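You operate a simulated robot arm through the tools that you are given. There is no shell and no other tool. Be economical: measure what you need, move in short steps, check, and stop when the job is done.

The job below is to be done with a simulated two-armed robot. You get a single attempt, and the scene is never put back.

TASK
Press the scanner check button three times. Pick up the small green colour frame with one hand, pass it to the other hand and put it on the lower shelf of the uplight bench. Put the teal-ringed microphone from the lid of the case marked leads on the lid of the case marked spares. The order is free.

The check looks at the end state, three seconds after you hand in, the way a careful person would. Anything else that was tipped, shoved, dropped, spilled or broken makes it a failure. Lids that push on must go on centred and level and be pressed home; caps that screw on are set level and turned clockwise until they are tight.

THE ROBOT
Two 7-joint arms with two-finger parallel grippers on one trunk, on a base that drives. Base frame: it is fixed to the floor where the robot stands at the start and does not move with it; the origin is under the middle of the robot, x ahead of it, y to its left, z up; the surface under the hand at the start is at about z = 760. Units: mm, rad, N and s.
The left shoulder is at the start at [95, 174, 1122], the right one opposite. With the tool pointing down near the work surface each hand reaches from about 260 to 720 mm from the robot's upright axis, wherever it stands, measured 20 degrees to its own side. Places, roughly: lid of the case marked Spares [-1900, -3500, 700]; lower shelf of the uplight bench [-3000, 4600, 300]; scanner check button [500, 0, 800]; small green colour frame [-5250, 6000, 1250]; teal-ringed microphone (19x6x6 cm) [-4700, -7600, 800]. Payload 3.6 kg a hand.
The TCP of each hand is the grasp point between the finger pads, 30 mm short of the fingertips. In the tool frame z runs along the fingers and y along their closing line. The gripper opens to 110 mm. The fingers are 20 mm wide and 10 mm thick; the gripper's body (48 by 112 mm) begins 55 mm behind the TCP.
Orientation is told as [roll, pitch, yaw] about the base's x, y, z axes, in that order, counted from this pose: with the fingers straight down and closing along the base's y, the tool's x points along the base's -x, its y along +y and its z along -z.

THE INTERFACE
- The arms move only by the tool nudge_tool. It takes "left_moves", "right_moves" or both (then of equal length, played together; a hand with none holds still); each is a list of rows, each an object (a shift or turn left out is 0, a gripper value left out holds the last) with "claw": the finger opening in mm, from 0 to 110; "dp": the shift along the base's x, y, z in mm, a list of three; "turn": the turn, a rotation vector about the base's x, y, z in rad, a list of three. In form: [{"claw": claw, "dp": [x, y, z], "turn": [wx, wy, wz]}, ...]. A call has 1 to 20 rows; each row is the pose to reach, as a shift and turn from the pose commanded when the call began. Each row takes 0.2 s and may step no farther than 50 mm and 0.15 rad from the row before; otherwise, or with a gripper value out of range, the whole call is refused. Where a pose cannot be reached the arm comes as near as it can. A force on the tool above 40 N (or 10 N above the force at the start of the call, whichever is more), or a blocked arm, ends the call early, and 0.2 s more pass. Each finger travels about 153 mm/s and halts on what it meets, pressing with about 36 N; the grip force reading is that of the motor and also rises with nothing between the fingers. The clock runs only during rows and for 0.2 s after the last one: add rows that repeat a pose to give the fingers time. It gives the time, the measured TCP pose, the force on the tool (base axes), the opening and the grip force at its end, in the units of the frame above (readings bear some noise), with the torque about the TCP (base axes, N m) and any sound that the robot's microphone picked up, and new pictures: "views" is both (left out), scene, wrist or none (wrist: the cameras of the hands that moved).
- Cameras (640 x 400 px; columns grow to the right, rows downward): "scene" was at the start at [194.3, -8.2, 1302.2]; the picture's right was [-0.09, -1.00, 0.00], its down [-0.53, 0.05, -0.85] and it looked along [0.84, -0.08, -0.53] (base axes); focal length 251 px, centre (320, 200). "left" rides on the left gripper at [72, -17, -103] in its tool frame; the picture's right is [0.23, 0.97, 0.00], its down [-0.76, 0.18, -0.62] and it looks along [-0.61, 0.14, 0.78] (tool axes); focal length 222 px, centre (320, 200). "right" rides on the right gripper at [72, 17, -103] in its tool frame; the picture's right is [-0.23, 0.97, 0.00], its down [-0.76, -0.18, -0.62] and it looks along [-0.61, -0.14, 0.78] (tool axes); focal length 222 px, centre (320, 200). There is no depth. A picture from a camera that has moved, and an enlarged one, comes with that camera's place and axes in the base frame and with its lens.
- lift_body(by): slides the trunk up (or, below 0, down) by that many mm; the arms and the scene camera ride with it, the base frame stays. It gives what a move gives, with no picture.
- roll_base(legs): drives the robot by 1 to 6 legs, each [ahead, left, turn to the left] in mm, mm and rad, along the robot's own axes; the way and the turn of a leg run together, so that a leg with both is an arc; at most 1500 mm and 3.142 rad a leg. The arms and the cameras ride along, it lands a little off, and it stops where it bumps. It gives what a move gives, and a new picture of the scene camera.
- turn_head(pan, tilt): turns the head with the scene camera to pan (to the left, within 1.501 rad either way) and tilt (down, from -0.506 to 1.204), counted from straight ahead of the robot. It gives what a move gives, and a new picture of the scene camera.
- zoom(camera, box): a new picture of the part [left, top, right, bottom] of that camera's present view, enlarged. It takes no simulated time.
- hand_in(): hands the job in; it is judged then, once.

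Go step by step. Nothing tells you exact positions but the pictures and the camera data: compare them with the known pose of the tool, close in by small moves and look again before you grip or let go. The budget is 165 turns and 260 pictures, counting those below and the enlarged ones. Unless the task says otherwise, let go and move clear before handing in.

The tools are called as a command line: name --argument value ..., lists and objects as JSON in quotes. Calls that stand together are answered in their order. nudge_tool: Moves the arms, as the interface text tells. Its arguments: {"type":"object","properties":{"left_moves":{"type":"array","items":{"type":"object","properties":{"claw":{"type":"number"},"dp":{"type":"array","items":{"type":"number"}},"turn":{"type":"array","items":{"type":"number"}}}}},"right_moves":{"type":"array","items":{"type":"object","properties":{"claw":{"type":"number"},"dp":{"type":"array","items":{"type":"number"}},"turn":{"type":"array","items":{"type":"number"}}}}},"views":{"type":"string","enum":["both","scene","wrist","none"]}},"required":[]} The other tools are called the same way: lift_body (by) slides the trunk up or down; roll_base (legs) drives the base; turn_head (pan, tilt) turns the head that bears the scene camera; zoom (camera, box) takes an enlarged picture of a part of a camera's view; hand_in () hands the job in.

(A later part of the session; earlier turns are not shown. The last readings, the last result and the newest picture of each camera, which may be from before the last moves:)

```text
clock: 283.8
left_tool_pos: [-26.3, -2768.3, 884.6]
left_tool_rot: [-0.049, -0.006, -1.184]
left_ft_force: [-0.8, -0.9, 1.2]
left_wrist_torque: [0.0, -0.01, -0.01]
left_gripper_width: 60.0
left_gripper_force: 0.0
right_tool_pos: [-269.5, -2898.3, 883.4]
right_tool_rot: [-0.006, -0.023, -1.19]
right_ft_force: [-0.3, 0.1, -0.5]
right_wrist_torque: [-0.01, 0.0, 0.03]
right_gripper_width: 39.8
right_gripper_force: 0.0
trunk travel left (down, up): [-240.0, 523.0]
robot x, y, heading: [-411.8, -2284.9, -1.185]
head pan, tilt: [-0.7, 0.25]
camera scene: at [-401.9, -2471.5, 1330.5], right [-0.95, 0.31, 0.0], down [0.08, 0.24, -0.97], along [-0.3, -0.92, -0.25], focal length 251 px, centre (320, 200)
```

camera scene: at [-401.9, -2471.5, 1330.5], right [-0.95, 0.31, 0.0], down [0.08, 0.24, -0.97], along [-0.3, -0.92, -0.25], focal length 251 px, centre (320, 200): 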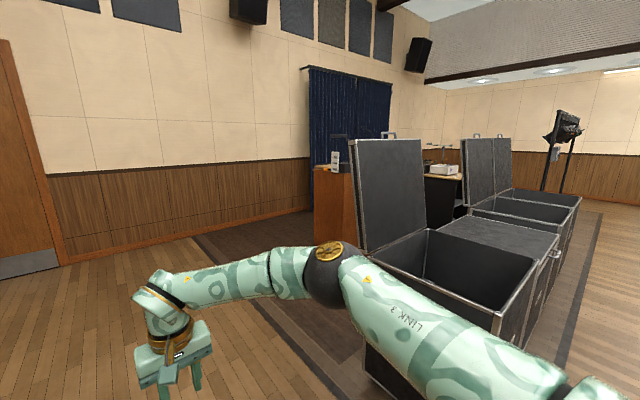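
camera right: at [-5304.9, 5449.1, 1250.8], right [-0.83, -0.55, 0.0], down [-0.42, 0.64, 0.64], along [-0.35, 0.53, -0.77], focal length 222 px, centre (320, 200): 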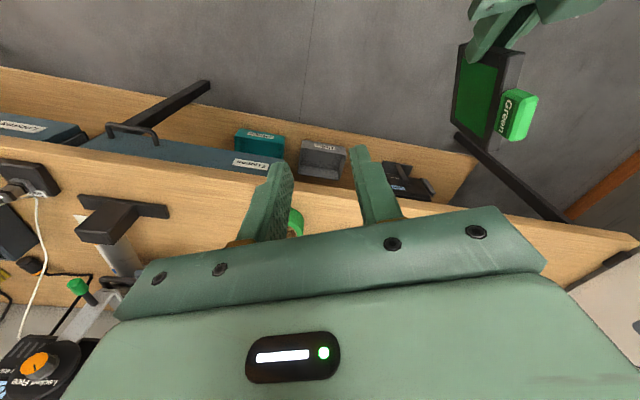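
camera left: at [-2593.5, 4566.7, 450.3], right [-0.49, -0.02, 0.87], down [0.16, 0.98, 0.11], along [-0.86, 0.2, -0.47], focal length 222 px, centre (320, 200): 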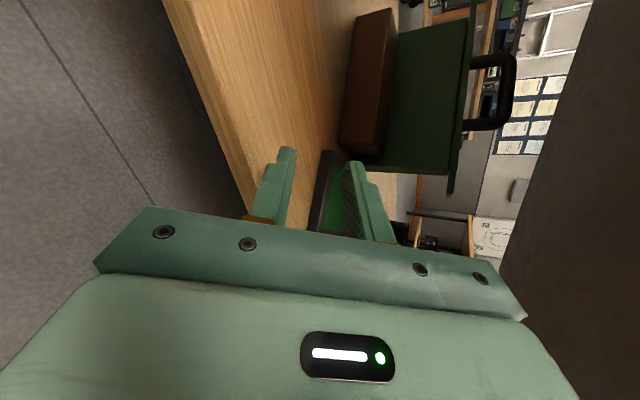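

The dark area is only carpet. I'll slide left away from the open case, go forward past the row, then turn right to see behind it.

roll_base --legs '[[0, 250, 0.01], [1400, 0, 0], [450, 0, 0], [0, 0, -1.56]]'

turn_head --pan 0.0 --tilt 0.2

```text
clock: 298.4
left_tool_pos: [73.1, -4290.1, 883.1]
left_tool_rot: [-0.046, -0.004, -2.738]
left_ft_force: [-0.2, -0.6, -0.4]
left_wrist_torque: [0.01, 0.01, 0.02]
left_gripper_width: 60.2
left_gripper_force: 0.0
right_tool_pos: [-60.0, -4048.3, 884.0]
right_tool_rot: [-0.005, -0.023, -2.741]
right_ft_force: [0.0, 0.3, -0.7]
right_wrist_torque: [0.0, 0.02, -0.02]
right_gripper_width: 39.7
right_gripper_force: 0.0
trunk travel left (down, up): [-240.0, 523.0]
robot x, y, heading: [550.5, -3893.5, -2.736]
head pan, tilt: [-0.7, 0.25]
camera scene: at [362.3, -3909.2, 1330.5], right [0.29, 0.96, 0.0], down [0.24, -0.07, -0.97], along [-0.93, 0.29, -0.25], focal length 251 px, centre (320, 200)
```

scene: 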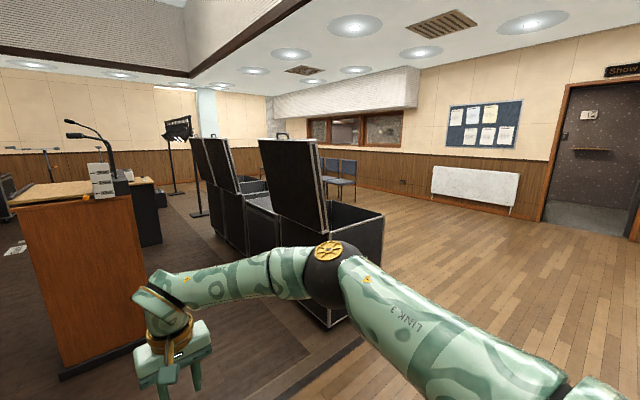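

```text
clock: 299.5
left_tool_pos: [72.3, -4289.4, 884.9]
left_tool_rot: [-0.047, -0.006, -2.738]
left_ft_force: [0.2, -1.1, 0.6]
left_wrist_torque: [0.0, 0.03, -0.01]
left_gripper_width: 60.0
left_gripper_force: 0.2
right_tool_pos: [-59.7, -4048.0, 883.2]
right_tool_rot: [-0.005, -0.024, -2.743]
right_ft_force: [0.6, -1.1, 0.5]
right_wrist_torque: [0.02, 0.04, -0.01]
right_gripper_width: 39.7
right_gripper_force: 0.0
trunk travel left (down, up): [-240.0, 523.0]
robot x, y, heading: [552.0, -3896.7, -2.738]
head pan, tilt: [0.0, 0.201]
camera scene: at [365.8, -3973.1, 1335.0], right [-0.39, 0.92, 0.0], down [0.18, 0.08, -0.98], along [-0.9, -0.38, -0.2], focal length 251 px, centre (320, 200)
```

scene: 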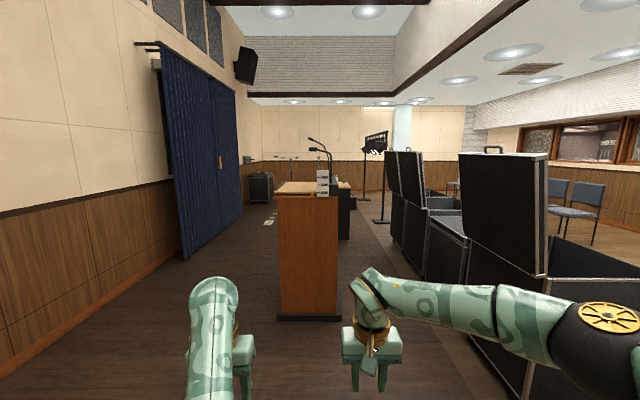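

The black case at the far left (a≈−7200, b≈−5180) should be the Leads case. Zoom there before driving the left aisle.

zoom --camera "scene" --box '[230, 140, 300, 240]'

roll_base --legs '[[0, 1080, 0], [1400, 0, 0]]'

```text
4.00 times, centred on (265, 190) of scene
camera zoom: at [365.8, -3973.1, 1335.0], right [-0.39, 0.92, 0.0], down [0.18, 0.08, -0.98], along [-0.9, -0.38, -0.2], focal length 1003 px, centre (540, 240)
```

zoom: 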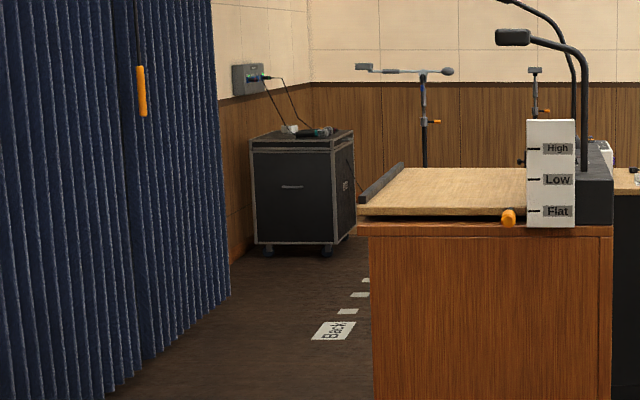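

```text
clock: 311.7
left_tool_pos: [-810.8, -5841.2, 884.1]
left_tool_rot: [-0.051, -0.006, -2.735]
left_ft_force: [0.8, 0.5, -0.3]
left_wrist_torque: [0.02, -0.01, 0.02]
left_gripper_width: 59.9
left_gripper_force: 0.1
right_tool_pos: [-943.6, -5600.6, 882.3]
right_tool_rot: [-0.007, -0.023, -2.739]
right_ft_force: [0.3, -0.6, 0.4]
right_wrist_torque: [0.0, -0.01, 0.0]
right_gripper_width: 40.0
right_gripper_force: 0.1
trunk travel left (down, up): [-240.0, 523.0]
robot x, y, heading: [-334.8, -5446.0, -2.733]
head pan, tilt: [0.0, 0.201]
camera scene: at [-519.2, -5524.0, 1335.0], right [-0.39, 0.92, 0.0], down [0.18, 0.08, -0.98], along [-0.9, -0.39, -0.2], focal length 251 px, centre (320, 200)
```

scene: 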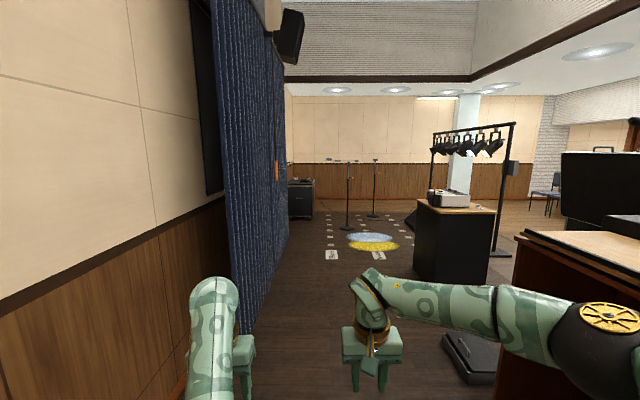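

Floor marks are flat. Shift right of the curtain and continue down the aisle to about 1.9 m short of the case.

roll_base --legs '[[300, -110, 0], [1400, 0, 0], [1100, 0, 0]]'

zoom --camera "scene" --box '[160, 110, 440, 300]'

```text
clock: 325.6
left_tool_pos: [-3438.7, -6820.8, 883.9]
left_tool_rot: [-0.05, -0.003, -2.749]
left_ft_force: [-1.0, -0.8, 0.4]
left_wrist_torque: [0.04, 0.0, 0.0]
left_gripper_width: 60.1
left_gripper_force: 0.1
right_tool_pos: [-3569.9, -6577.6, 882.9]
right_tool_rot: [-0.005, -0.023, -2.752]
right_ft_force: [0.5, -0.1, -0.1]
right_wrist_torque: [-0.01, 0.03, -0.01]
right_gripper_width: 40.2
right_gripper_force: 0.1
trunk travel left (down, up): [-240.0, 523.0]
robot x, y, heading: [-2956.8, -6434.0, -2.752]
head pan, tilt: [0.0, 0.201]
camera scene: at [-3143.6, -6507.2, 1335.0], right [-0.38, 0.92, 0.0], down [0.19, 0.08, -0.98], along [-0.91, -0.37, -0.2], focal length 251 px, centre (320, 200)
```

scene: 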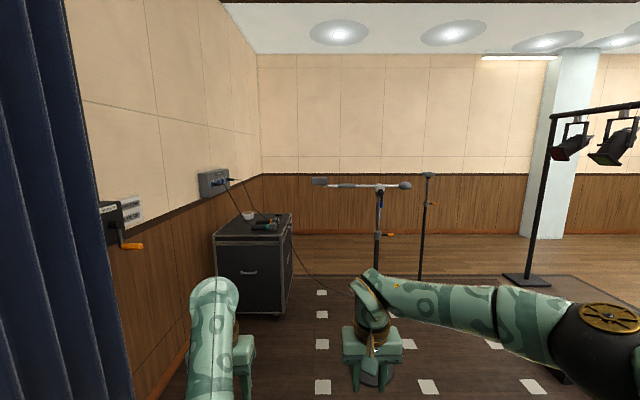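

```text
2.11 times, centred on (300, 205) of scene
camera zoom: at [-3143.6, -6507.2, 1335.0], right [-0.38, 0.92, 0.0], down [0.19, 0.08, -0.98], along [-0.91, -0.37, -0.2], focal length 528 px, centre (362, 190)
```

zoom: 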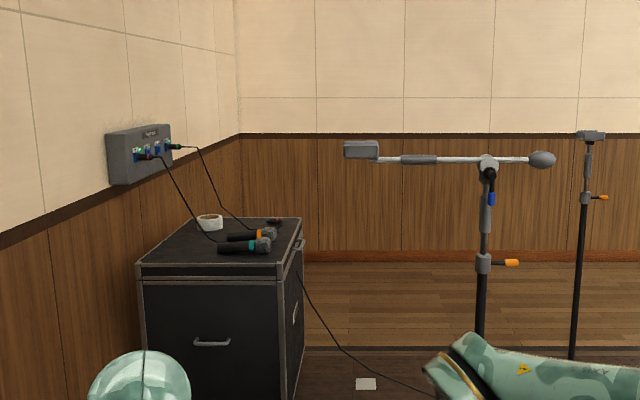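

The lid of the Leads case carries a mug, an orange- and a teal-ringed mic. A mic-stand boom overhangs on the right at z≈1140, so I'll lower the trunk, fold the right hand back and turn the left hand 90°.

lift_body --by -180

nudge_tool --left_moves '[{"claw": 90, "dp": [6, 10, 22], "turn": [0, 0, -0.131]}, {"dp": [12, 20, 43], "turn": [0, 0, -0.262]}, {"dp": [18, 30, 65], "turn": [0, 0, -0.393]}, {"dp": [24, 41, 87], "turn": [0, 0, -0.524]}, {"dp": [30, 51, 108], "turn": [0, 0, -0.655]}, {"dp": [36, 61, 130], "turn": [0, 0, -0.786]}, {"dp": [42, 71, 152], "turn": [0, 0, -0.916]}, {"dp": [48, 81, 173], "turn": [0, 0, -1.047]}, {"dp": [54, 92, 195], "turn": [0, 0, -1.178]}, {"dp": [60, 102, 217], "turn": [0, 0, -1.309]}, {"dp": [66, 112, 238], "turn": [0, 0, -1.44]}, {"dp": [72, 122, 260], "turn": [0, 0, -1.571]}]' --right_moves '[{"claw": 0, "dp": [12, 14, 20]}, {"dp": [25, 28, 40]}, {"dp": [37, 42, 60]}, {"dp": [50, 56, 80]}, {"dp": [62, 70, 100]}, {"dp": [75, 85, 120]}, {"dp": [87, 99, 140]}, {"dp": [100, 113, 160]}, {"dp": [112, 127, 180]}, {"dp": [125, 141, 200]}, {"dp": [137, 155, 200]}, {"dp": [149, 169, 200]}]' --views "scene"

```text
clock: 327.6
left_tool_pos: [-3447.5, -6824.2, 588.7]
left_tool_rot: [-0.047, 0.233, -2.746]
left_ft_force: [0.6, -0.7, -0.9]
left_wrist_torque: [-0.01, -0.02, -0.02]
left_gripper_width: 59.9
left_gripper_force: 0.1
right_tool_pos: [-3568.8, -6577.6, 704.4]
right_tool_rot: [-0.006, -0.023, -2.753]
right_ft_force: [-0.2, 1.1, 0.5]
right_wrist_torque: [-0.02, 0.03, -0.03]
right_gripper_width: 40.3
right_gripper_force: 0.0
trunk travel left (down, up): [-60.0, 703.0]
robot x, y, heading: [-2956.5, -6429.6, -2.745]
head pan, tilt: [0.0, 0.201]
```

```text
clock: 330.2
left_tool_pos: [-3419.6, -6801.1, 607.5]
left_tool_rot: [-0.039, 0.237, 1.971]
left_ft_force: [0.1, 0.2, -0.9]
left_wrist_torque: [0.0, 0.02, 0.02]
left_gripper_width: 89.9
left_gripper_force: 0.1
left hand out of reach, approached as far as the arm can: row 1, 2, 3, 4, 5, 6, 7, 8, 9, 10, 11, 12
right_tool_pos: [-3419.3, -6407.9, 903.6]
right_tool_rot: [-0.004, -0.022, -2.754]
right_ft_force: [-0.3, 0.3, 0.3]
right_wrist_torque: [0.0, 0.02, 0.02]
right_gripper_width: 0.1
right_gripper_force: 35.8
trunk travel left (down, up): [-60.0, 703.0]
robot x, y, heading: [-2954.0, -6428.0, -2.752]
head pan, tilt: [0.0, 0.201]
camera scene: at [-3239.4, -6546.7, 1144.4], right [-0.38, 0.92, 0.0], down [0.18, 0.08, -0.98], along [-0.91, -0.37, -0.2], focal length 251 px, centre (320, 200)
```

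scene: 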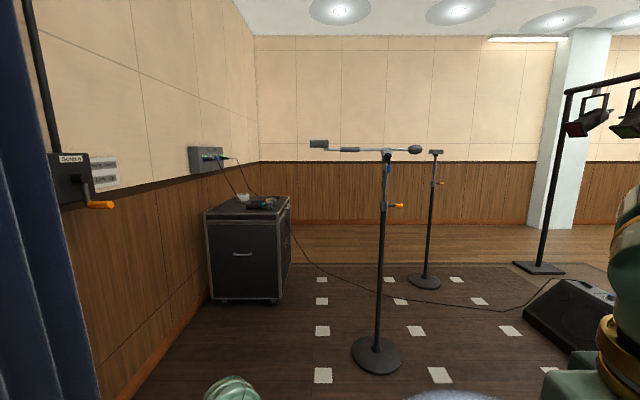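

The left arm is in an elbow-down shape that can't rise here, so go back to trunk level 0, where it reaches lid height.

lift_body --by 180

```text
clock: 332.2
left_tool_pos: [-3421.4, -6795.0, 784.0]
left_tool_rot: [-0.048, 0.235, 1.964]
left_ft_force: [-0.3, 0.4, 0.2]
left_wrist_torque: [0.03, -0.01, 0.0]
left_gripper_width: 90.2
left_gripper_force: 0.0
right_tool_pos: [-3420.4, -6408.4, 1082.8]
right_tool_rot: [-0.006, -0.02, -2.752]
right_ft_force: [0.0, 0.5, -0.5]
right_wrist_torque: [0.0, -0.01, -0.01]
right_gripper_width: 0.2
right_gripper_force: 35.5
trunk travel left (down, up): [-240.0, 523.0]
robot x, y, heading: [-2956.9, -6434.4, -2.754]
head pan, tilt: [0.0, 0.201]
```

nudge_tool --left_moves '[{"dp": [-8, 18, 30], "turn": [0.066, 0.045, 0]}, {"dp": [-15, 37, 60], "turn": [0.133, 0.09, 0]}, {"dp": [-22, 55, 90], "turn": [0.199, 0.134, 0]}, {"dp": [-30, 74, 115], "turn": [0.199, 0.134, 0]}, {"dp": [-30, 74, 115], "turn": [0.199, 0.134, 0]}]' --views "none"

```text
clock: 333.4
left_tool_pos: [-3479.1, -6725.6, 878.8]
left_tool_rot: [0.0, -0.001, 1.97]
left_ft_force: [-0.2, 0.0, -0.2]
left_wrist_torque: [0.02, 0.04, -0.03]
left_gripper_width: 89.8
left_gripper_force: 0.0
left hand out of reach, approached as far as the arm can: row 2, 3, 4, 5
right_tool_pos: [-3420.0, -6409.3, 1083.1]
right_tool_rot: [-0.004, -0.021, -2.752]
right_ft_force: [-0.2, -0.3, 1.0]
right_wrist_torque: [-0.02, 0.01, 0.01]
right_gripper_width: 0.0
right_gripper_force: 36.1
trunk travel left (down, up): [-240.0, 523.0]
robot x, y, heading: [-2959.4, -6430.3, -2.751]
head pan, tilt: [0.0, 0.201]
```

nudge_tool --right_moves '[{"dp": [0, 0, -40]}, {"dp": [10, -10, -80]}, {"dp": [35, -22, -115]}, {"dp": [60, -35, -150]}, {"dp": [85, -50, -180]}, {"dp": [105, -62, -205]}, {"dp": [125, -73, -230]}, {"dp": [125, -73, -230]}]' --views "none"

turn_head --pan -0.7 --tilt 0.5

```text
clock: 335.2
left_tool_pos: [-3478.4, -6726.3, 879.4]
left_tool_rot: [0.0, -0.001, 1.97]
left_ft_force: [0.2, -0.3, 0.3]
left_wrist_torque: [-0.02, -0.01, -0.01]
left_gripper_width: 89.9
left_gripper_force: 0.1
right_tool_pos: [-3296.5, -6480.2, 854.1]
right_tool_rot: [-0.007, -0.021, -2.752]
right_ft_force: [-0.5, -0.3, 0.1]
right_wrist_torque: [0.05, -0.02, 0.01]
right_gripper_width: 0.1
right_gripper_force: 35.5
trunk travel left (down, up): [-240.0, 523.0]
robot x, y, heading: [-2955.1, -6429.6, -2.747]
head pan, tilt: [0.0, 0.201]
```

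```text
clock: 336.3
left_tool_pos: [-3478.8, -6725.9, 878.7]
left_tool_rot: [-0.001, -0.001, 1.971]
left_ft_force: [-0.2, 0.5, -0.1]
left_wrist_torque: [-0.01, 0.02, 0.0]
left_gripper_width: 90.0
left_gripper_force: 0.1
right_tool_pos: [-3296.9, -6480.6, 855.1]
right_tool_rot: [-0.006, -0.023, -2.753]
right_ft_force: [0.3, 0.5, -0.4]
right_wrist_torque: [0.01, -0.04, 0.0]
right_gripper_width: 0.0
right_gripper_force: 36.3
trunk travel left (down, up): [-240.0, 523.0]
robot x, y, heading: [-2959.7, -6427.0, -2.751]
head pan, tilt: [-0.7, 0.499]
camera scene: at [-3143.7, -6443.9, 1307.4], right [0.3, 0.95, 0.0], down [0.46, -0.14, -0.88], along [-0.84, 0.27, -0.48], focal length 251 px, centre (320, 200)
```

scene: 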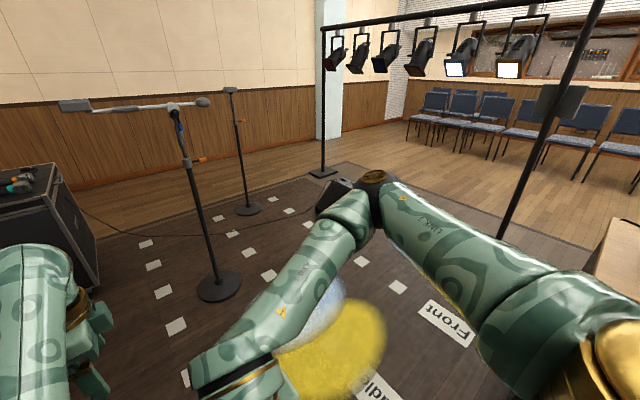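

The right elbow would meet the boom. Swing the right hand out and back to my right side instead.

nudge_tool --right_moves '[{"dp": [-5, 38, 0]}, {"dp": [-10, 76, 0]}, {"dp": [-15, 115, -10]}, {"dp": [-20, 153, -20]}, {"dp": [-25, 192, -30]}, {"dp": [-30, 230, -40]}, {"dp": [-35, 268, -50]}, {"dp": [-40, 307, -60]}, {"dp": [-40, 307, -60]}]' --views "scene"

```text
clock: 338.3
left_tool_pos: [-3478.6, -6726.4, 879.0]
left_tool_rot: [-0.003, 0.001, 1.97]
left_ft_force: [-0.3, 0.1, -0.2]
left_wrist_torque: [-0.02, -0.01, 0.04]
left_gripper_width: 89.9
left_gripper_force: 0.0
right_tool_pos: [-3335.7, -6174.5, 793.3]
right_tool_rot: [-0.004, -0.022, -2.751]
right_ft_force: [0.3, 0.8, 0.7]
right_wrist_torque: [0.0, -0.04, 0.01]
right_gripper_width: 0.0
right_gripper_force: 36.2
right hand out of reach, approached as far as the arm can: row 3, 4, 5, 6, 7
trunk travel left (down, up): [-240.0, 523.0]
robot x, y, heading: [-2951.5, -6429.5, -2.752]
head pan, tilt: [-0.7, 0.499]
camera scene: at [-3143.8, -6443.7, 1307.3], right [0.3, 0.95, 0.0], down [0.46, -0.15, -0.88], along [-0.84, 0.27, -0.48], focal length 251 px, centre (320, 200)
```

scene: 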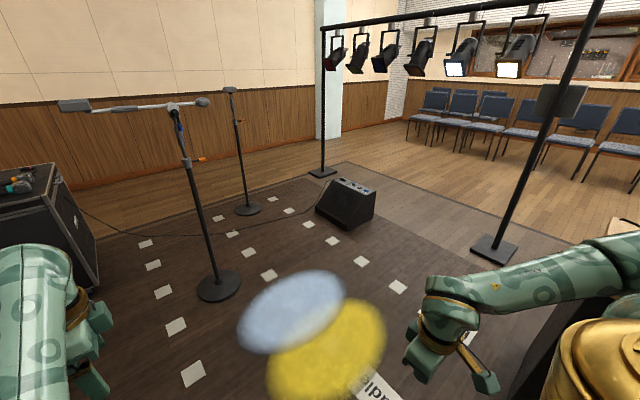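

Right arm is now beside me, clear of the stand. Drive forward, then slide left toward the case.

turn_head --pan 0.15 --tilt 0.5

roll_base --legs '[[1000, 0, 0.011], [0, 317, 0]]'

```text
clock: 339.5
left_tool_pos: [-3479.0, -6725.9, 879.9]
left_tool_rot: [0.002, 0.0, 1.97]
left_ft_force: [-0.1, 0.4, -0.8]
left_wrist_torque: [0.0, -0.02, 0.0]
left_gripper_width: 90.2
left_gripper_force: 0.1
right_tool_pos: [-3334.9, -6174.9, 794.5]
right_tool_rot: [-0.004, -0.022, -2.752]
right_ft_force: [-0.3, 0.9, 0.7]
right_wrist_torque: [0.01, 0.0, 0.01]
right_gripper_width: 0.0
right_gripper_force: 36.0
trunk travel left (down, up): [-240.0, 523.0]
robot x, y, heading: [-2955.0, -6431.5, -2.75]
head pan, tilt: [0.15, 0.499]
camera scene: at [-3135.0, -6518.0, 1307.4], right [-0.51, 0.86, 0.0], down [0.41, 0.25, -0.88], along [-0.75, -0.45, -0.48], focal length 251 px, centre (320, 200)
```

scene: 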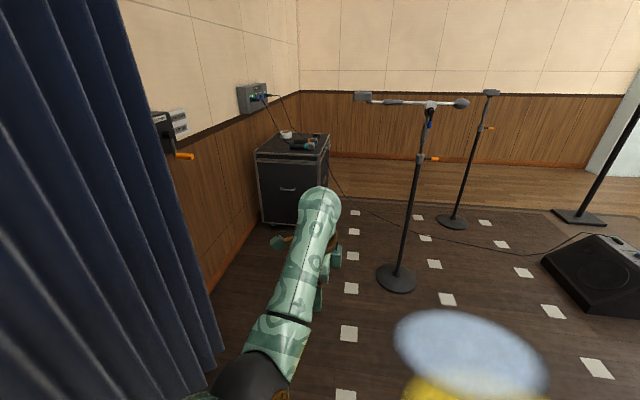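

```text
clock: 346.4
left_tool_pos: [-4281.3, -7399.0, 879.5]
left_tool_rot: [0.0, -0.003, 1.972]
left_ft_force: [-0.5, -0.8, 0.2]
left_wrist_torque: [0.01, 0.0, 0.0]
left_gripper_width: 89.9
left_gripper_force: 0.1
right_tool_pos: [-4138.5, -6848.0, 794.9]
right_tool_rot: [-0.005, -0.021, -2.751]
right_ft_force: [0.5, 0.2, -0.5]
right_wrist_torque: [-0.02, 0.01, -0.02]
right_gripper_width: 0.0
right_gripper_force: 35.6
trunk travel left (down, up): [-240.0, 523.0]
robot x, y, heading: [-3759.7, -7105.0, -2.751]
head pan, tilt: [0.15, 0.499]
camera scene: at [-3937.8, -7190.7, 1307.4], right [-0.52, 0.86, 0.0], down [0.41, 0.25, -0.88], along [-0.75, -0.45, -0.48], focal length 251 px, centre (320, 200)
```

scene: 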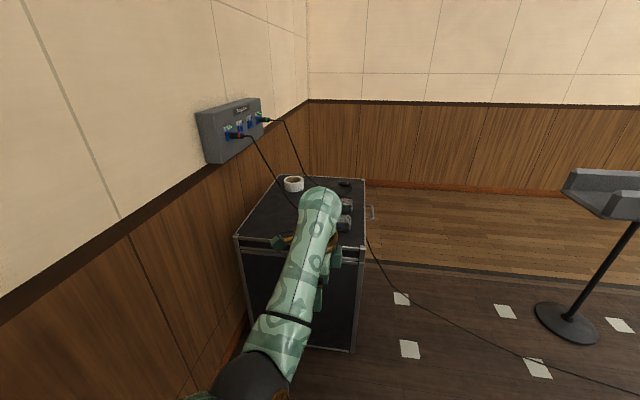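

The boom tip is close on my right. Lower the right hand further below it, then view the mics with the left wrist camera.

nudge_tool --right_moves '[{"dp": [0, 0, -40]}, {"dp": [0, 0, -80]}, {"dp": [0, 0, -120]}, {"dp": [0, 0, -120]}]' --views "none"

zoom --camera "left" --box '[0, 0, 640, 400]'

zoom --camera "scene" --box '[220, 90, 400, 270]'

```text
clock: 347.4
left_tool_pos: [-4281.5, -7398.8, 879.2]
left_tool_rot: [0.001, 0.0, 1.97]
left_ft_force: [-0.8, 0.9, -0.1]
left_wrist_torque: [0.02, -0.06, -0.02]
left_gripper_width: 90.0
left_gripper_force: 0.1
right_tool_pos: [-4138.9, -6848.7, 673.8]
right_tool_rot: [-0.005, -0.024, -2.751]
right_ft_force: [0.4, -0.6, 0.1]
right_wrist_torque: [-0.01, 0.0, 0.02]
right_gripper_width: 0.0
right_gripper_force: 35.6
trunk travel left (down, up): [-240.0, 523.0]
robot x, y, heading: [-3757.8, -7101.9, -2.752]
head pan, tilt: [0.15, 0.499]
```

```text
1.00 times, centred on (320, 200) of left (not enlarged: the box is as wide or as high as the picture)
camera zoom: at [-4237.8, -7458.1, 983.1], right [-0.81, -0.59, 0.0], down [-0.46, 0.63, 0.62], along [-0.37, 0.5, -0.78], focal length 222 px, centre (320, 200)
```

zoom: 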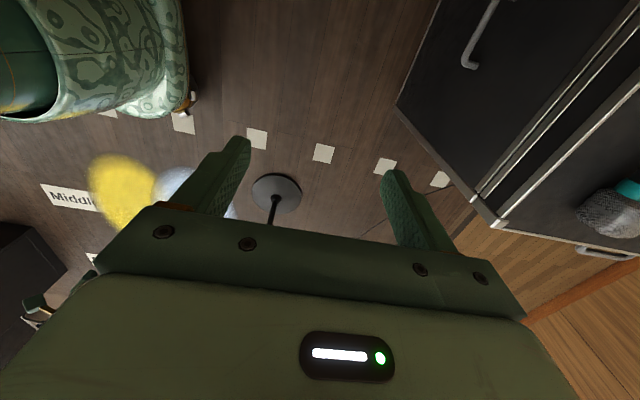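

```text
2.22 times, centred on (310, 180) of scene
camera zoom: at [-3937.9, -7189.8, 1307.5], right [-0.52, 0.86, 0.0], down [0.41, 0.25, -0.88], along [-0.75, -0.45, -0.48], focal length 557 px, centre (342, 244)
```

zoom: 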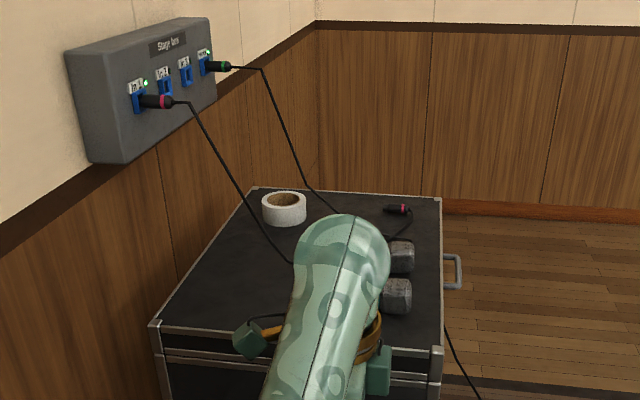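

I need an unobstructed view of the mic and cables, so pull the left hand back and aside.

nudge_tool --left_moves '[{"dp": [30, 45, 0]}, {"dp": [60, 85, 0]}, {"dp": [90, 120, 0]}, {"dp": [115, 155, 0]}, {"dp": [115, 155, 0]}]' --views "none"

zoom --camera "scene" --box '[270, 160, 370, 250]'

```text
refused: row 1 steps farther than a row can; nothing moved
```

```text
4.44 times, centred on (320, 205) of scene
camera zoom: at [-3937.9, -7189.8, 1307.5], right [-0.52, 0.86, 0.0], down [0.41, 0.25, -0.88], along [-0.75, -0.45, -0.48], focal length 1114 px, centre (320, 178)
```

zoom: 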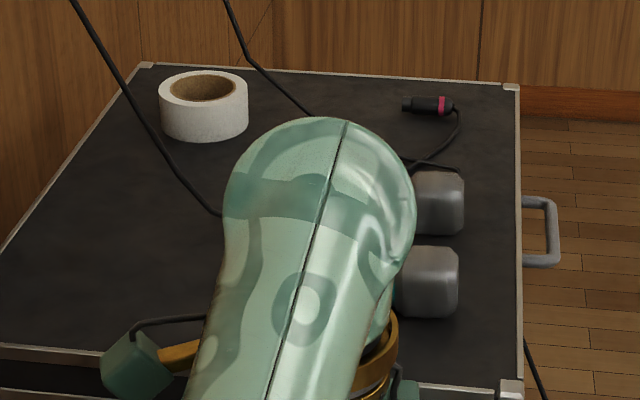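

nudge_tool --left_moves '[{"dp": [25, 38, 0]}, {"dp": [50, 76, 0]}, {"dp": [75, 114, 0]}, {"dp": [100, 152, 0]}, {"dp": [100, 152, 0]}]' --views "none"

zoom --camera "scene" --box '[230, 150, 380, 260]'

```text
clock: 348.6
left_tool_pos: [-4234.1, -7247.9, 824.5]
left_tool_rot: [0.022, 0.009, 1.986]
left_ft_force: [0.1, -0.1, -1.0]
left_wrist_torque: [-0.02, 0.02, 0.0]
left_gripper_width: 89.9
left_gripper_force: 0.1
left hand out of reach, approached as far as the arm can: row 1, 2, 3, 4, 5
right_tool_pos: [-4139.6, -6847.6, 673.9]
right_tool_rot: [-0.004, -0.023, -2.749]
right_ft_force: [-0.2, -0.3, 0.1]
right_wrist_torque: [-0.07, -0.01, -0.03]
right_gripper_width: 0.1
right_gripper_force: 36.2
trunk travel left (down, up): [-240.0, 523.0]
robot x, y, heading: [-3762.8, -7100.5, -2.745]
head pan, tilt: [0.15, 0.499]
```

```text
3.64 times, centred on (305, 205) of scene
camera zoom: at [-3938.3, -7189.9, 1307.4], right [-0.52, 0.86, 0.0], down [0.41, 0.25, -0.88], along [-0.75, -0.45, -0.48], focal length 912 px, centre (374, 182)
```

zoom: 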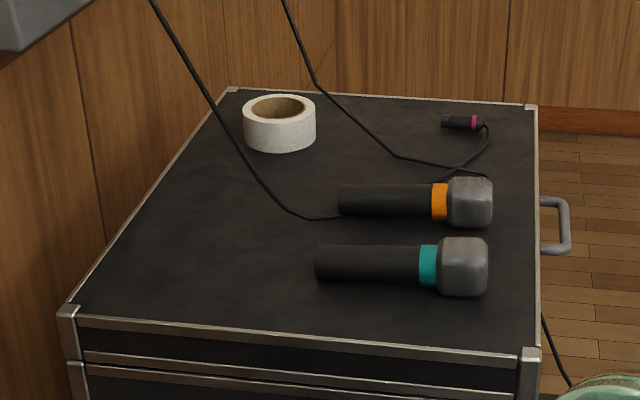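

The teal mic is free of cables, lying along the lid's front. Bring the left hand back up, then roll forward 335 and left 50 mm.

nudge_tool --left_moves '[{"dp": [-12, -38, 14]}, {"dp": [-24, -76, 28]}, {"dp": [-36, -114, 42]}, {"dp": [-47, -151, 54], "turn": [0, 0, 0.06]}, {"dp": [-47, -151, 54], "turn": [0, 0, 0.11]}]' --views "none"

roll_base --legs '[[335, 45, 0.006]]'

zoom --camera "left" --box '[0, 0, 640, 400]'

```text
clock: 349.8
left_tool_pos: [-4276.6, -7386.9, 870.2]
left_tool_rot: [0.0, 0.0, 2.081]
left_ft_force: [-0.4, 0.1, -0.3]
left_wrist_torque: [-0.01, 0.02, 0.01]
left_gripper_width: 90.1
left_gripper_force: 0.0
left hand out of reach, approached as far as the arm can: row 1, 2, 3, 4, 5
right_tool_pos: [-4139.2, -6847.1, 673.4]
right_tool_rot: [-0.004, -0.023, -2.752]
right_ft_force: [-0.6, 0.9, -0.5]
right_wrist_torque: [0.04, 0.0, 0.01]
right_gripper_width: 0.1
right_gripper_force: 36.0
trunk travel left (down, up): [-240.0, 523.0]
robot x, y, heading: [-3759.2, -7101.8, -2.746]
head pan, tilt: [0.15, 0.499]
```

```text
clock: 352.0
left_tool_pos: [-4568.6, -7561.6, 869.7]
left_tool_rot: [-0.003, 0.0, 2.085]
left_ft_force: [-0.4, -0.2, -0.4]
left_wrist_torque: [-0.02, 0.0, -0.02]
left_gripper_width: 90.2
left_gripper_force: 0.0
right_tool_pos: [-4433.0, -7019.8, 674.3]
right_tool_rot: [-0.003, -0.021, -2.746]
right_ft_force: [0.3, -0.2, 0.6]
right_wrist_torque: [0.0, -0.01, 0.0]
right_gripper_width: 0.1
right_gripper_force: 36.1
trunk travel left (down, up): [-240.0, 523.0]
robot x, y, heading: [-4048.9, -7273.2, -2.737]
head pan, tilt: [0.15, 0.499]
camera scene: at [-4231.1, -7362.1, 1307.2], right [-0.52, 0.85, 0.0], down [0.41, 0.25, -0.88], along [-0.75, -0.46, -0.48], focal length 251 px, centre (320, 200)
```

scene: 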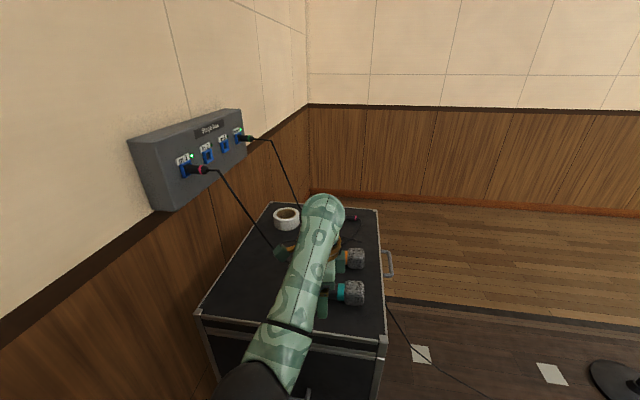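

```text
1.00 times, centred on (320, 200) of left (not enlarged: the box is as wide or as high as the picture)
camera zoom: at [-4518.1, -7616.6, 973.3], right [-0.74, -0.68, 0.0], down [-0.53, 0.57, 0.62], along [-0.42, 0.46, -0.78], focal length 222 px, centre (320, 200)
```

zoom: 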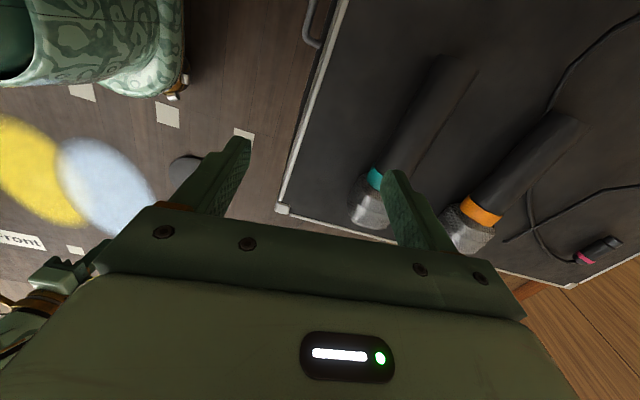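

Triangulated: teal ring at about [-4656, -7561, 770], handle centre [-4625, -7623]. Approach above the grip point in small steps.

nudge_tool --left_moves '[{"dp": [-16, -11, 0], "turn": [0, 0, -0.05]}, {"dp": [-33, -22, 0], "turn": [0, 0, -0.05]}, {"dp": [-33, -22, 0], "turn": [0, 0, -0.05]}]' --views "none"

```text
clock: 352.8
left_tool_pos: [-4599.5, -7583.2, 870.1]
left_tool_rot: [0.002, 0.0, 2.038]
left_ft_force: [0.2, 0.1, -0.6]
left_wrist_torque: [0.0, 0.02, -0.02]
left_gripper_width: 90.1
left_gripper_force: 0.1
right_tool_pos: [-4432.1, -7020.3, 674.1]
right_tool_rot: [-0.004, -0.023, -2.744]
right_ft_force: [0.2, 0.4, -0.2]
right_wrist_torque: [0.0, 0.01, 0.01]
right_gripper_width: 0.0
right_gripper_force: 36.3
trunk travel left (down, up): [-240.0, 523.0]
robot x, y, heading: [-4049.0, -7274.2, -2.741]
head pan, tilt: [0.15, 0.499]
```

Reach is fine. Move to above the grip point and check.

nudge_tool --left_moves '[{"dp": [-16, -11, 0]}, {"dp": [-34, -22, 0]}, {"dp": [-34, -22, -20]}, {"dp": [-34, -22, -20]}]' --views "both"

zoom --camera "scene" --box '[260, 200, 400, 350]'

```text
clock: 353.8
left_tool_pos: [-4634.1, -7605.0, 849.4]
left_tool_rot: [0.001, 0.0, 2.037]
left_ft_force: [1.6, -0.5, -0.1]
left_wrist_torque: [0.0, 0.02, -0.01]
left_gripper_width: 90.4
left_gripper_force: 0.0
right_tool_pos: [-4433.7, -7020.0, 673.7]
right_tool_rot: [-0.005, -0.021, -2.745]
right_ft_force: [0.2, 0.4, 0.4]
right_wrist_torque: [-0.01, -0.01, 0.01]
right_gripper_width: 0.0
right_gripper_force: 36.0
trunk travel left (down, up): [-240.0, 523.0]
robot x, y, heading: [-4053.2, -7273.4, -2.741]
head pan, tilt: [0.15, 0.499]
camera scene: at [-4230.2, -7361.7, 1307.4], right [-0.52, 0.85, 0.0], down [0.41, 0.25, -0.88], along [-0.75, -0.46, -0.48], focal length 251 px, centre (320, 200)
camera left: at [-4587.2, -7662.6, 953.4], right [-0.77, -0.64, 0.0], down [-0.5, 0.6, 0.62], along [-0.4, 0.48, -0.78], focal length 222 px, centre (320, 200)
```

scene: 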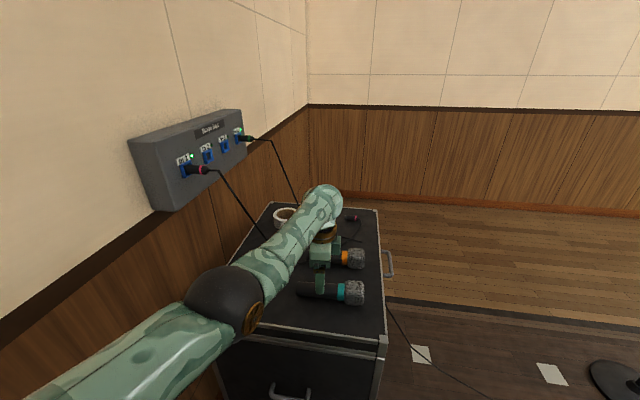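
left: 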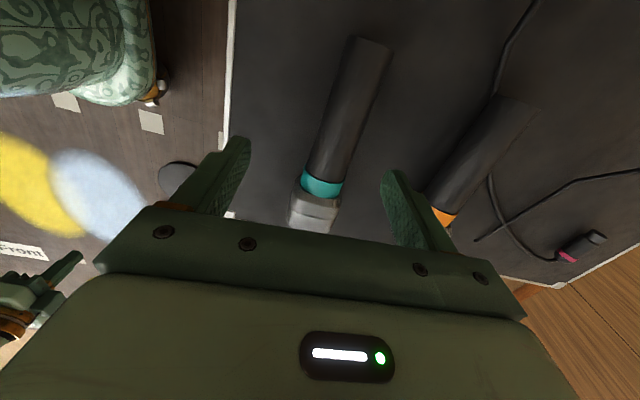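

```text
2.67 times, centred on (330, 275) of scene
camera zoom: at [-4230.2, -7361.7, 1307.4], right [-0.52, 0.85, 0.0], down [0.41, 0.25, -0.88], along [-0.75, -0.46, -0.48], focal length 668 px, centre (293, 0)
```

zoom: 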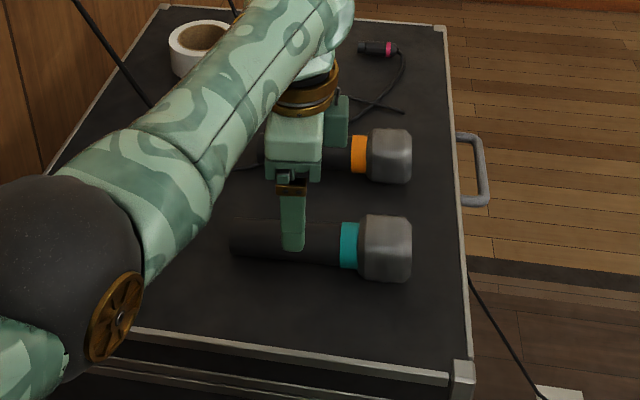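

Refined: the ring is at [-4671, -7563, 760]. Shift 19 mm, then descend in stages.

nudge_tool --left_moves '[{"dp": [-19, 3, -10], "turn": [0, 0, -0.04]}, {"dp": [-19, 3, -30], "turn": [0, 0, -0.04]}, {"dp": [-19, 3, -50], "turn": [0, 0, -0.04]}, {"dp": [-19, 3, -62], "turn": [0, 0, -0.04]}, {"dp": [-19, 3, -62], "turn": [0, 0, -0.04]}]' --views "wrist"

zoom --camera "scene" --box '[260, 230, 400, 350]'

```text
clock: 355.0
left_tool_pos: [-4628.6, -7610.2, 794.6]
left_tool_rot: [-0.001, -0.001, 1.997]
left_ft_force: [0.0, -0.5, -0.9]
left_wrist_torque: [0.04, -0.02, 0.0]
left_gripper_width: 89.8
left_gripper_force: 0.0
left hand out of reach, approached as far as the arm can: row 1, 2, 3, 4, 5
right_tool_pos: [-4432.7, -7020.2, 674.0]
right_tool_rot: [-0.006, -0.022, -2.746]
right_ft_force: [-0.6, -0.3, 0.3]
right_wrist_torque: [-0.01, -0.02, 0.01]
right_gripper_width: 0.0
right_gripper_force: 36.1
trunk travel left (down, up): [-240.0, 523.0]
robot x, y, heading: [-4052.0, -7274.7, -2.745]
head pan, tilt: [0.15, 0.499]
camera left: at [-4583.4, -7669.1, 899.6], right [-0.79, -0.61, 0.0], down [-0.48, 0.62, 0.62], along [-0.38, 0.49, -0.78], focal length 222 px, centre (320, 200)
```

left: 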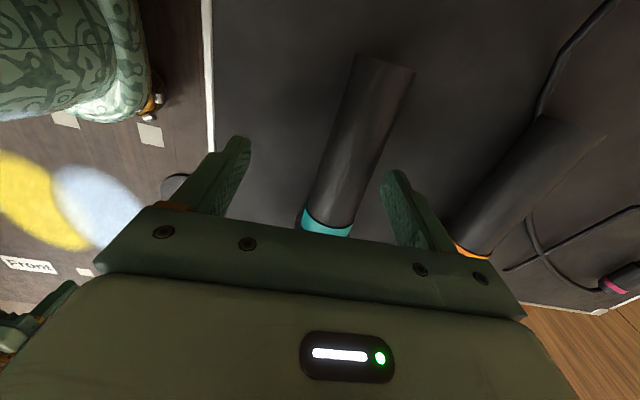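

```text
3.33 times, centred on (330, 290) of scene
camera zoom: at [-4230.6, -7362.1, 1307.3], right [-0.52, 0.85, 0.0], down [0.41, 0.25, -0.88], along [-0.75, -0.46, -0.48], focal length 836 px, centre (287, -100)
```

zoom: 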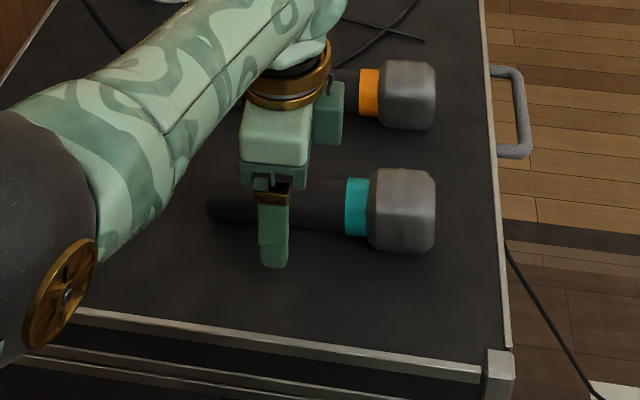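

Arm at its limit, 20 mm short; nudge the base forward 20 mm.

roll_base --legs '[[20, 0, 0]]'

zoom --camera "left" --box '[160, 20, 480, 240]'

```text
clock: 355.9
left_tool_pos: [-4643.3, -7611.9, 798.5]
left_tool_rot: [0.003, -0.002, 1.989]
left_ft_force: [0.1, -0.4, -0.4]
left_wrist_torque: [-0.04, -0.02, 0.04]
left_gripper_width: 90.0
left_gripper_force: 0.1
right_tool_pos: [-4445.9, -7023.2, 675.7]
right_tool_rot: [-0.006, -0.028, -2.753]
right_ft_force: [-1.4, -0.1, -1.2]
right_wrist_torque: [-0.05, -0.01, 0.01]
right_gripper_width: 0.0
right_gripper_force: 36.0
trunk travel left (down, up): [-240.0, 523.0]
robot x, y, heading: [-4071.0, -7278.6, -2.751]
head pan, tilt: [0.15, 0.499]
stopped in leg 1: the robot was blocked; the commanded pose is now the measured one
camera scene: at [-4241.4, -7365.8, 1308.3], right [-0.52, 0.86, 0.0], down [0.41, 0.25, -0.88], along [-0.75, -0.45, -0.48], focal length 251 px, centre (320, 200)
```

scene: 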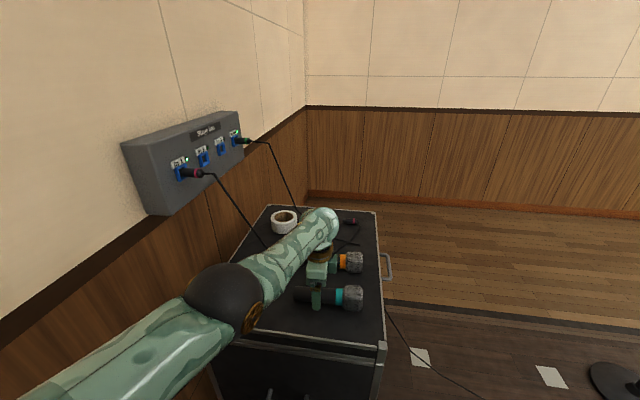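

```text
1.82 times, centred on (320, 130) of left
camera zoom: at [-4597.9, -7670.9, 902.4], right [-0.8, -0.6, 0.0], down [-0.47, 0.62, 0.62], along [-0.38, 0.5, -0.78], focal length 404 px, centre (320, 327)
```

zoom: 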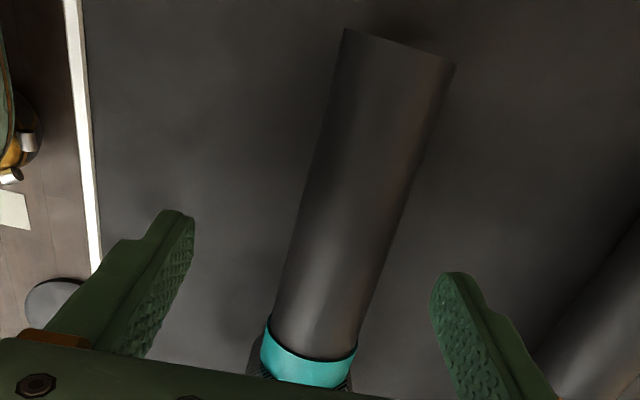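

Something blocked the base. Look right before doing anything else.

turn_head --pan -0.9 --tilt 0.4

```text
clock: 357.2
left_tool_pos: [-4642.2, -7611.2, 799.1]
left_tool_rot: [0.005, 0.0, 1.992]
left_ft_force: [-0.4, 0.1, 0.3]
left_wrist_torque: [-0.01, 0.0, -0.01]
left_gripper_width: 89.8
left_gripper_force: 0.0
right_tool_pos: [-4445.5, -7024.1, 675.6]
right_tool_rot: [-0.006, -0.026, -2.751]
right_ft_force: [0.3, 1.3, -0.3]
right_wrist_torque: [0.0, 0.03, 0.0]
right_gripper_width: 0.0
right_gripper_force: 36.2
trunk travel left (down, up): [-240.0, 523.0]
robot x, y, heading: [-4064.8, -7286.8, -2.751]
head pan, tilt: [-0.901, 0.4]
camera scene: at [-4244.0, -7273.6, 1317.3], right [0.49, 0.87, 0.0], down [0.34, -0.19, -0.92], along [-0.81, 0.45, -0.39], focal length 251 px, centre (320, 200)
```

scene: 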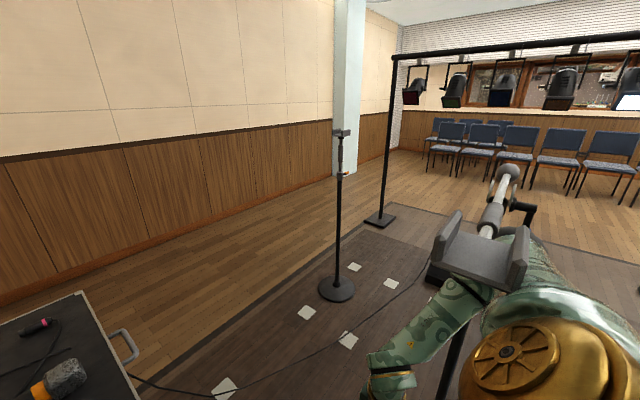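

The boom end and stand are right next to my right arm, so no more base motion forward. The mic is now centred between the fingers: descend with the arm only.

nudge_tool --left_moves '[{"dp": [0, 0, -8]}, {"dp": [0, 0, -16]}, {"dp": [0, 0, -24]}, {"dp": [0, 0, -24]}]' --views "wrist"

```text
clock: 358.2
left_tool_pos: [-4635.7, -7619.3, 777.0]
left_tool_rot: [0.005, 0.0, 1.993]
left_ft_force: [0.1, 0.2, -1.0]
left_wrist_torque: [-0.02, -0.03, 0.0]
left_gripper_width: 89.9
left_gripper_force: 0.1
left hand out of reach, approached as far as the arm can: row 1, 2, 3, 4
right_tool_pos: [-4444.9, -7023.7, 676.1]
right_tool_rot: [-0.006, -0.028, -2.751]
right_ft_force: [-0.5, -0.4, 0.4]
right_wrist_torque: [-0.03, 0.01, -0.01]
right_gripper_width: 0.0
right_gripper_force: 36.6
trunk travel left (down, up): [-240.0, 523.0]
robot x, y, heading: [-4067.6, -7280.7, -2.749]
head pan, tilt: [-0.901, 0.4]
camera left: at [-4591.0, -7677.3, 881.0], right [-0.8, -0.61, 0.01], down [-0.47, 0.62, 0.62], along [-0.38, 0.49, -0.78], focal length 222 px, centre (320, 200)
```

left: 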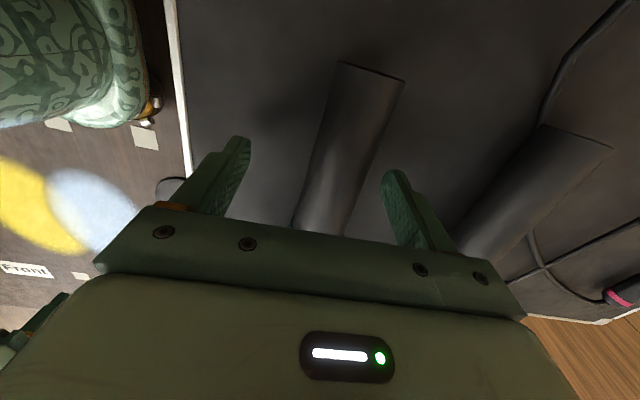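

nudge_tool --left_moves '[{"dp": [0, 0, -6]}, {"dp": [0, 0, -6]}, {"claw": 60, "dp": [0, 0, -6]}, {"claw": 20, "dp": [0, 0, -6]}, {"claw": 0, "dp": [0, 0, -6]}, {"claw": 0, "dp": [0, 0, -6]}, {"claw": 0, "dp": [0, 0, -6]}]' --views "wrist"

```text
clock: 359.8
left_tool_pos: [-4635.9, -7617.4, 772.6]
left_tool_rot: [0.007, -0.002, 1.99]
left_ft_force: [-0.5, -0.5, 0.7]
left_wrist_torque: [0.09, 0.0, 0.08]
left_gripper_width: 40.2
left_gripper_force: 36.1
right_tool_pos: [-4445.6, -7024.1, 675.3]
right_tool_rot: [-0.005, -0.027, -2.75]
right_ft_force: [-0.7, -1.3, 0.8]
right_wrist_torque: [-0.02, 0.02, -0.04]
right_gripper_width: 0.0
right_gripper_force: 36.0
trunk travel left (down, up): [-240.0, 523.0]
robot x, y, heading: [-4067.9, -7282.7, -2.751]
head pan, tilt: [-0.901, 0.4]
camera left: at [-4589.8, -7676.8, 875.2], right [-0.8, -0.61, 0.01], down [-0.47, 0.62, 0.63], along [-0.38, 0.49, -0.78], focal length 222 px, centre (320, 200)
```

left: 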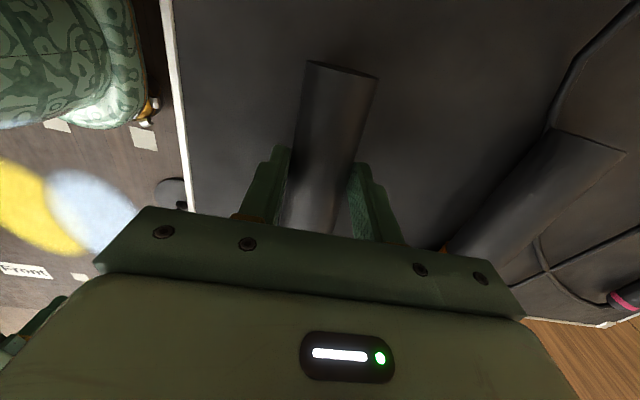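

Gripped. Lift with the arm.

nudge_tool --left_moves '[{"dp": [0, 0, 15]}, {"dp": [0, 0, 30]}, {"dp": [0, 0, 45]}, {"dp": [2, 2, 60]}, {"dp": [2, 2, 70]}, {"dp": [2, 2, 70]}]' --views "wrist"

turn_head --pan 0.0 --tilt 0.6

```text
clock: 361.2
left_tool_pos: [-4634.4, -7615.8, 841.8]
left_tool_rot: [0.005, -0.001, 1.992]
left_ft_force: [0.7, 0.5, -2.2]
left_wrist_torque: [-0.14, -0.03, -0.03]
left_gripper_width: 39.9
left_gripper_force: 36.0
right_tool_pos: [-4444.9, -7023.6, 674.8]
right_tool_rot: [-0.004, -0.03, -2.751]
right_ft_force: [0.2, 0.7, 0.5]
right_wrist_torque: [0.02, 0.03, -0.01]
right_gripper_width: 0.0
right_gripper_force: 36.1
trunk travel left (down, up): [-240.0, 523.0]
robot x, y, heading: [-4065.7, -7275.5, -2.75]
head pan, tilt: [-0.901, 0.4]
camera left: at [-4588.9, -7675.0, 945.3], right [-0.8, -0.61, 0.0], down [-0.47, 0.62, 0.62], along [-0.38, 0.49, -0.78], focal length 222 px, centre (320, 200)
```

left: 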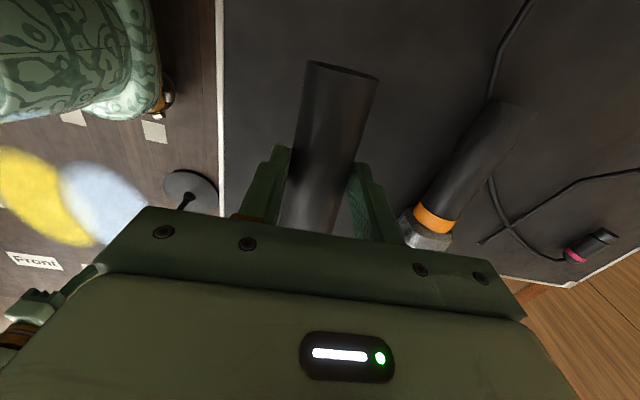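

```text
clock: 362.4
left_tool_pos: [-4635.5, -7615.3, 840.9]
left_tool_rot: [0.006, 0.001, 1.992]
left_ft_force: [-0.3, -0.2, -3.6]
left_wrist_torque: [-0.17, -0.07, 0.0]
left_gripper_width: 39.7
left_gripper_force: 36.0
right_tool_pos: [-4444.7, -7023.3, 674.3]
right_tool_rot: [-0.004, -0.027, -2.752]
right_ft_force: [0.5, -0.1, -0.1]
right_wrist_torque: [-0.02, 0.02, -0.05]
right_gripper_width: 0.0
right_gripper_force: 35.9
trunk travel left (down, up): [-240.0, 523.0]
robot x, y, heading: [-4070.4, -7280.1, -2.75]
head pan, tilt: [0.0, 0.6]
camera scene: at [-4245.3, -7352.2, 1299.2], right [-0.38, 0.92, 0.0], down [0.52, 0.21, -0.83], along [-0.76, -0.32, -0.56], focal length 251 px, centre (320, 200)
```

scene: 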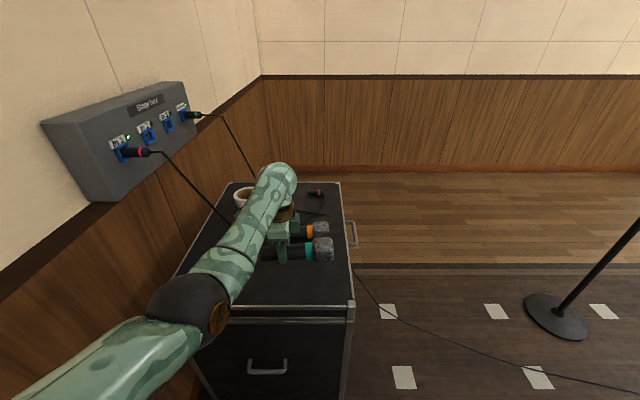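

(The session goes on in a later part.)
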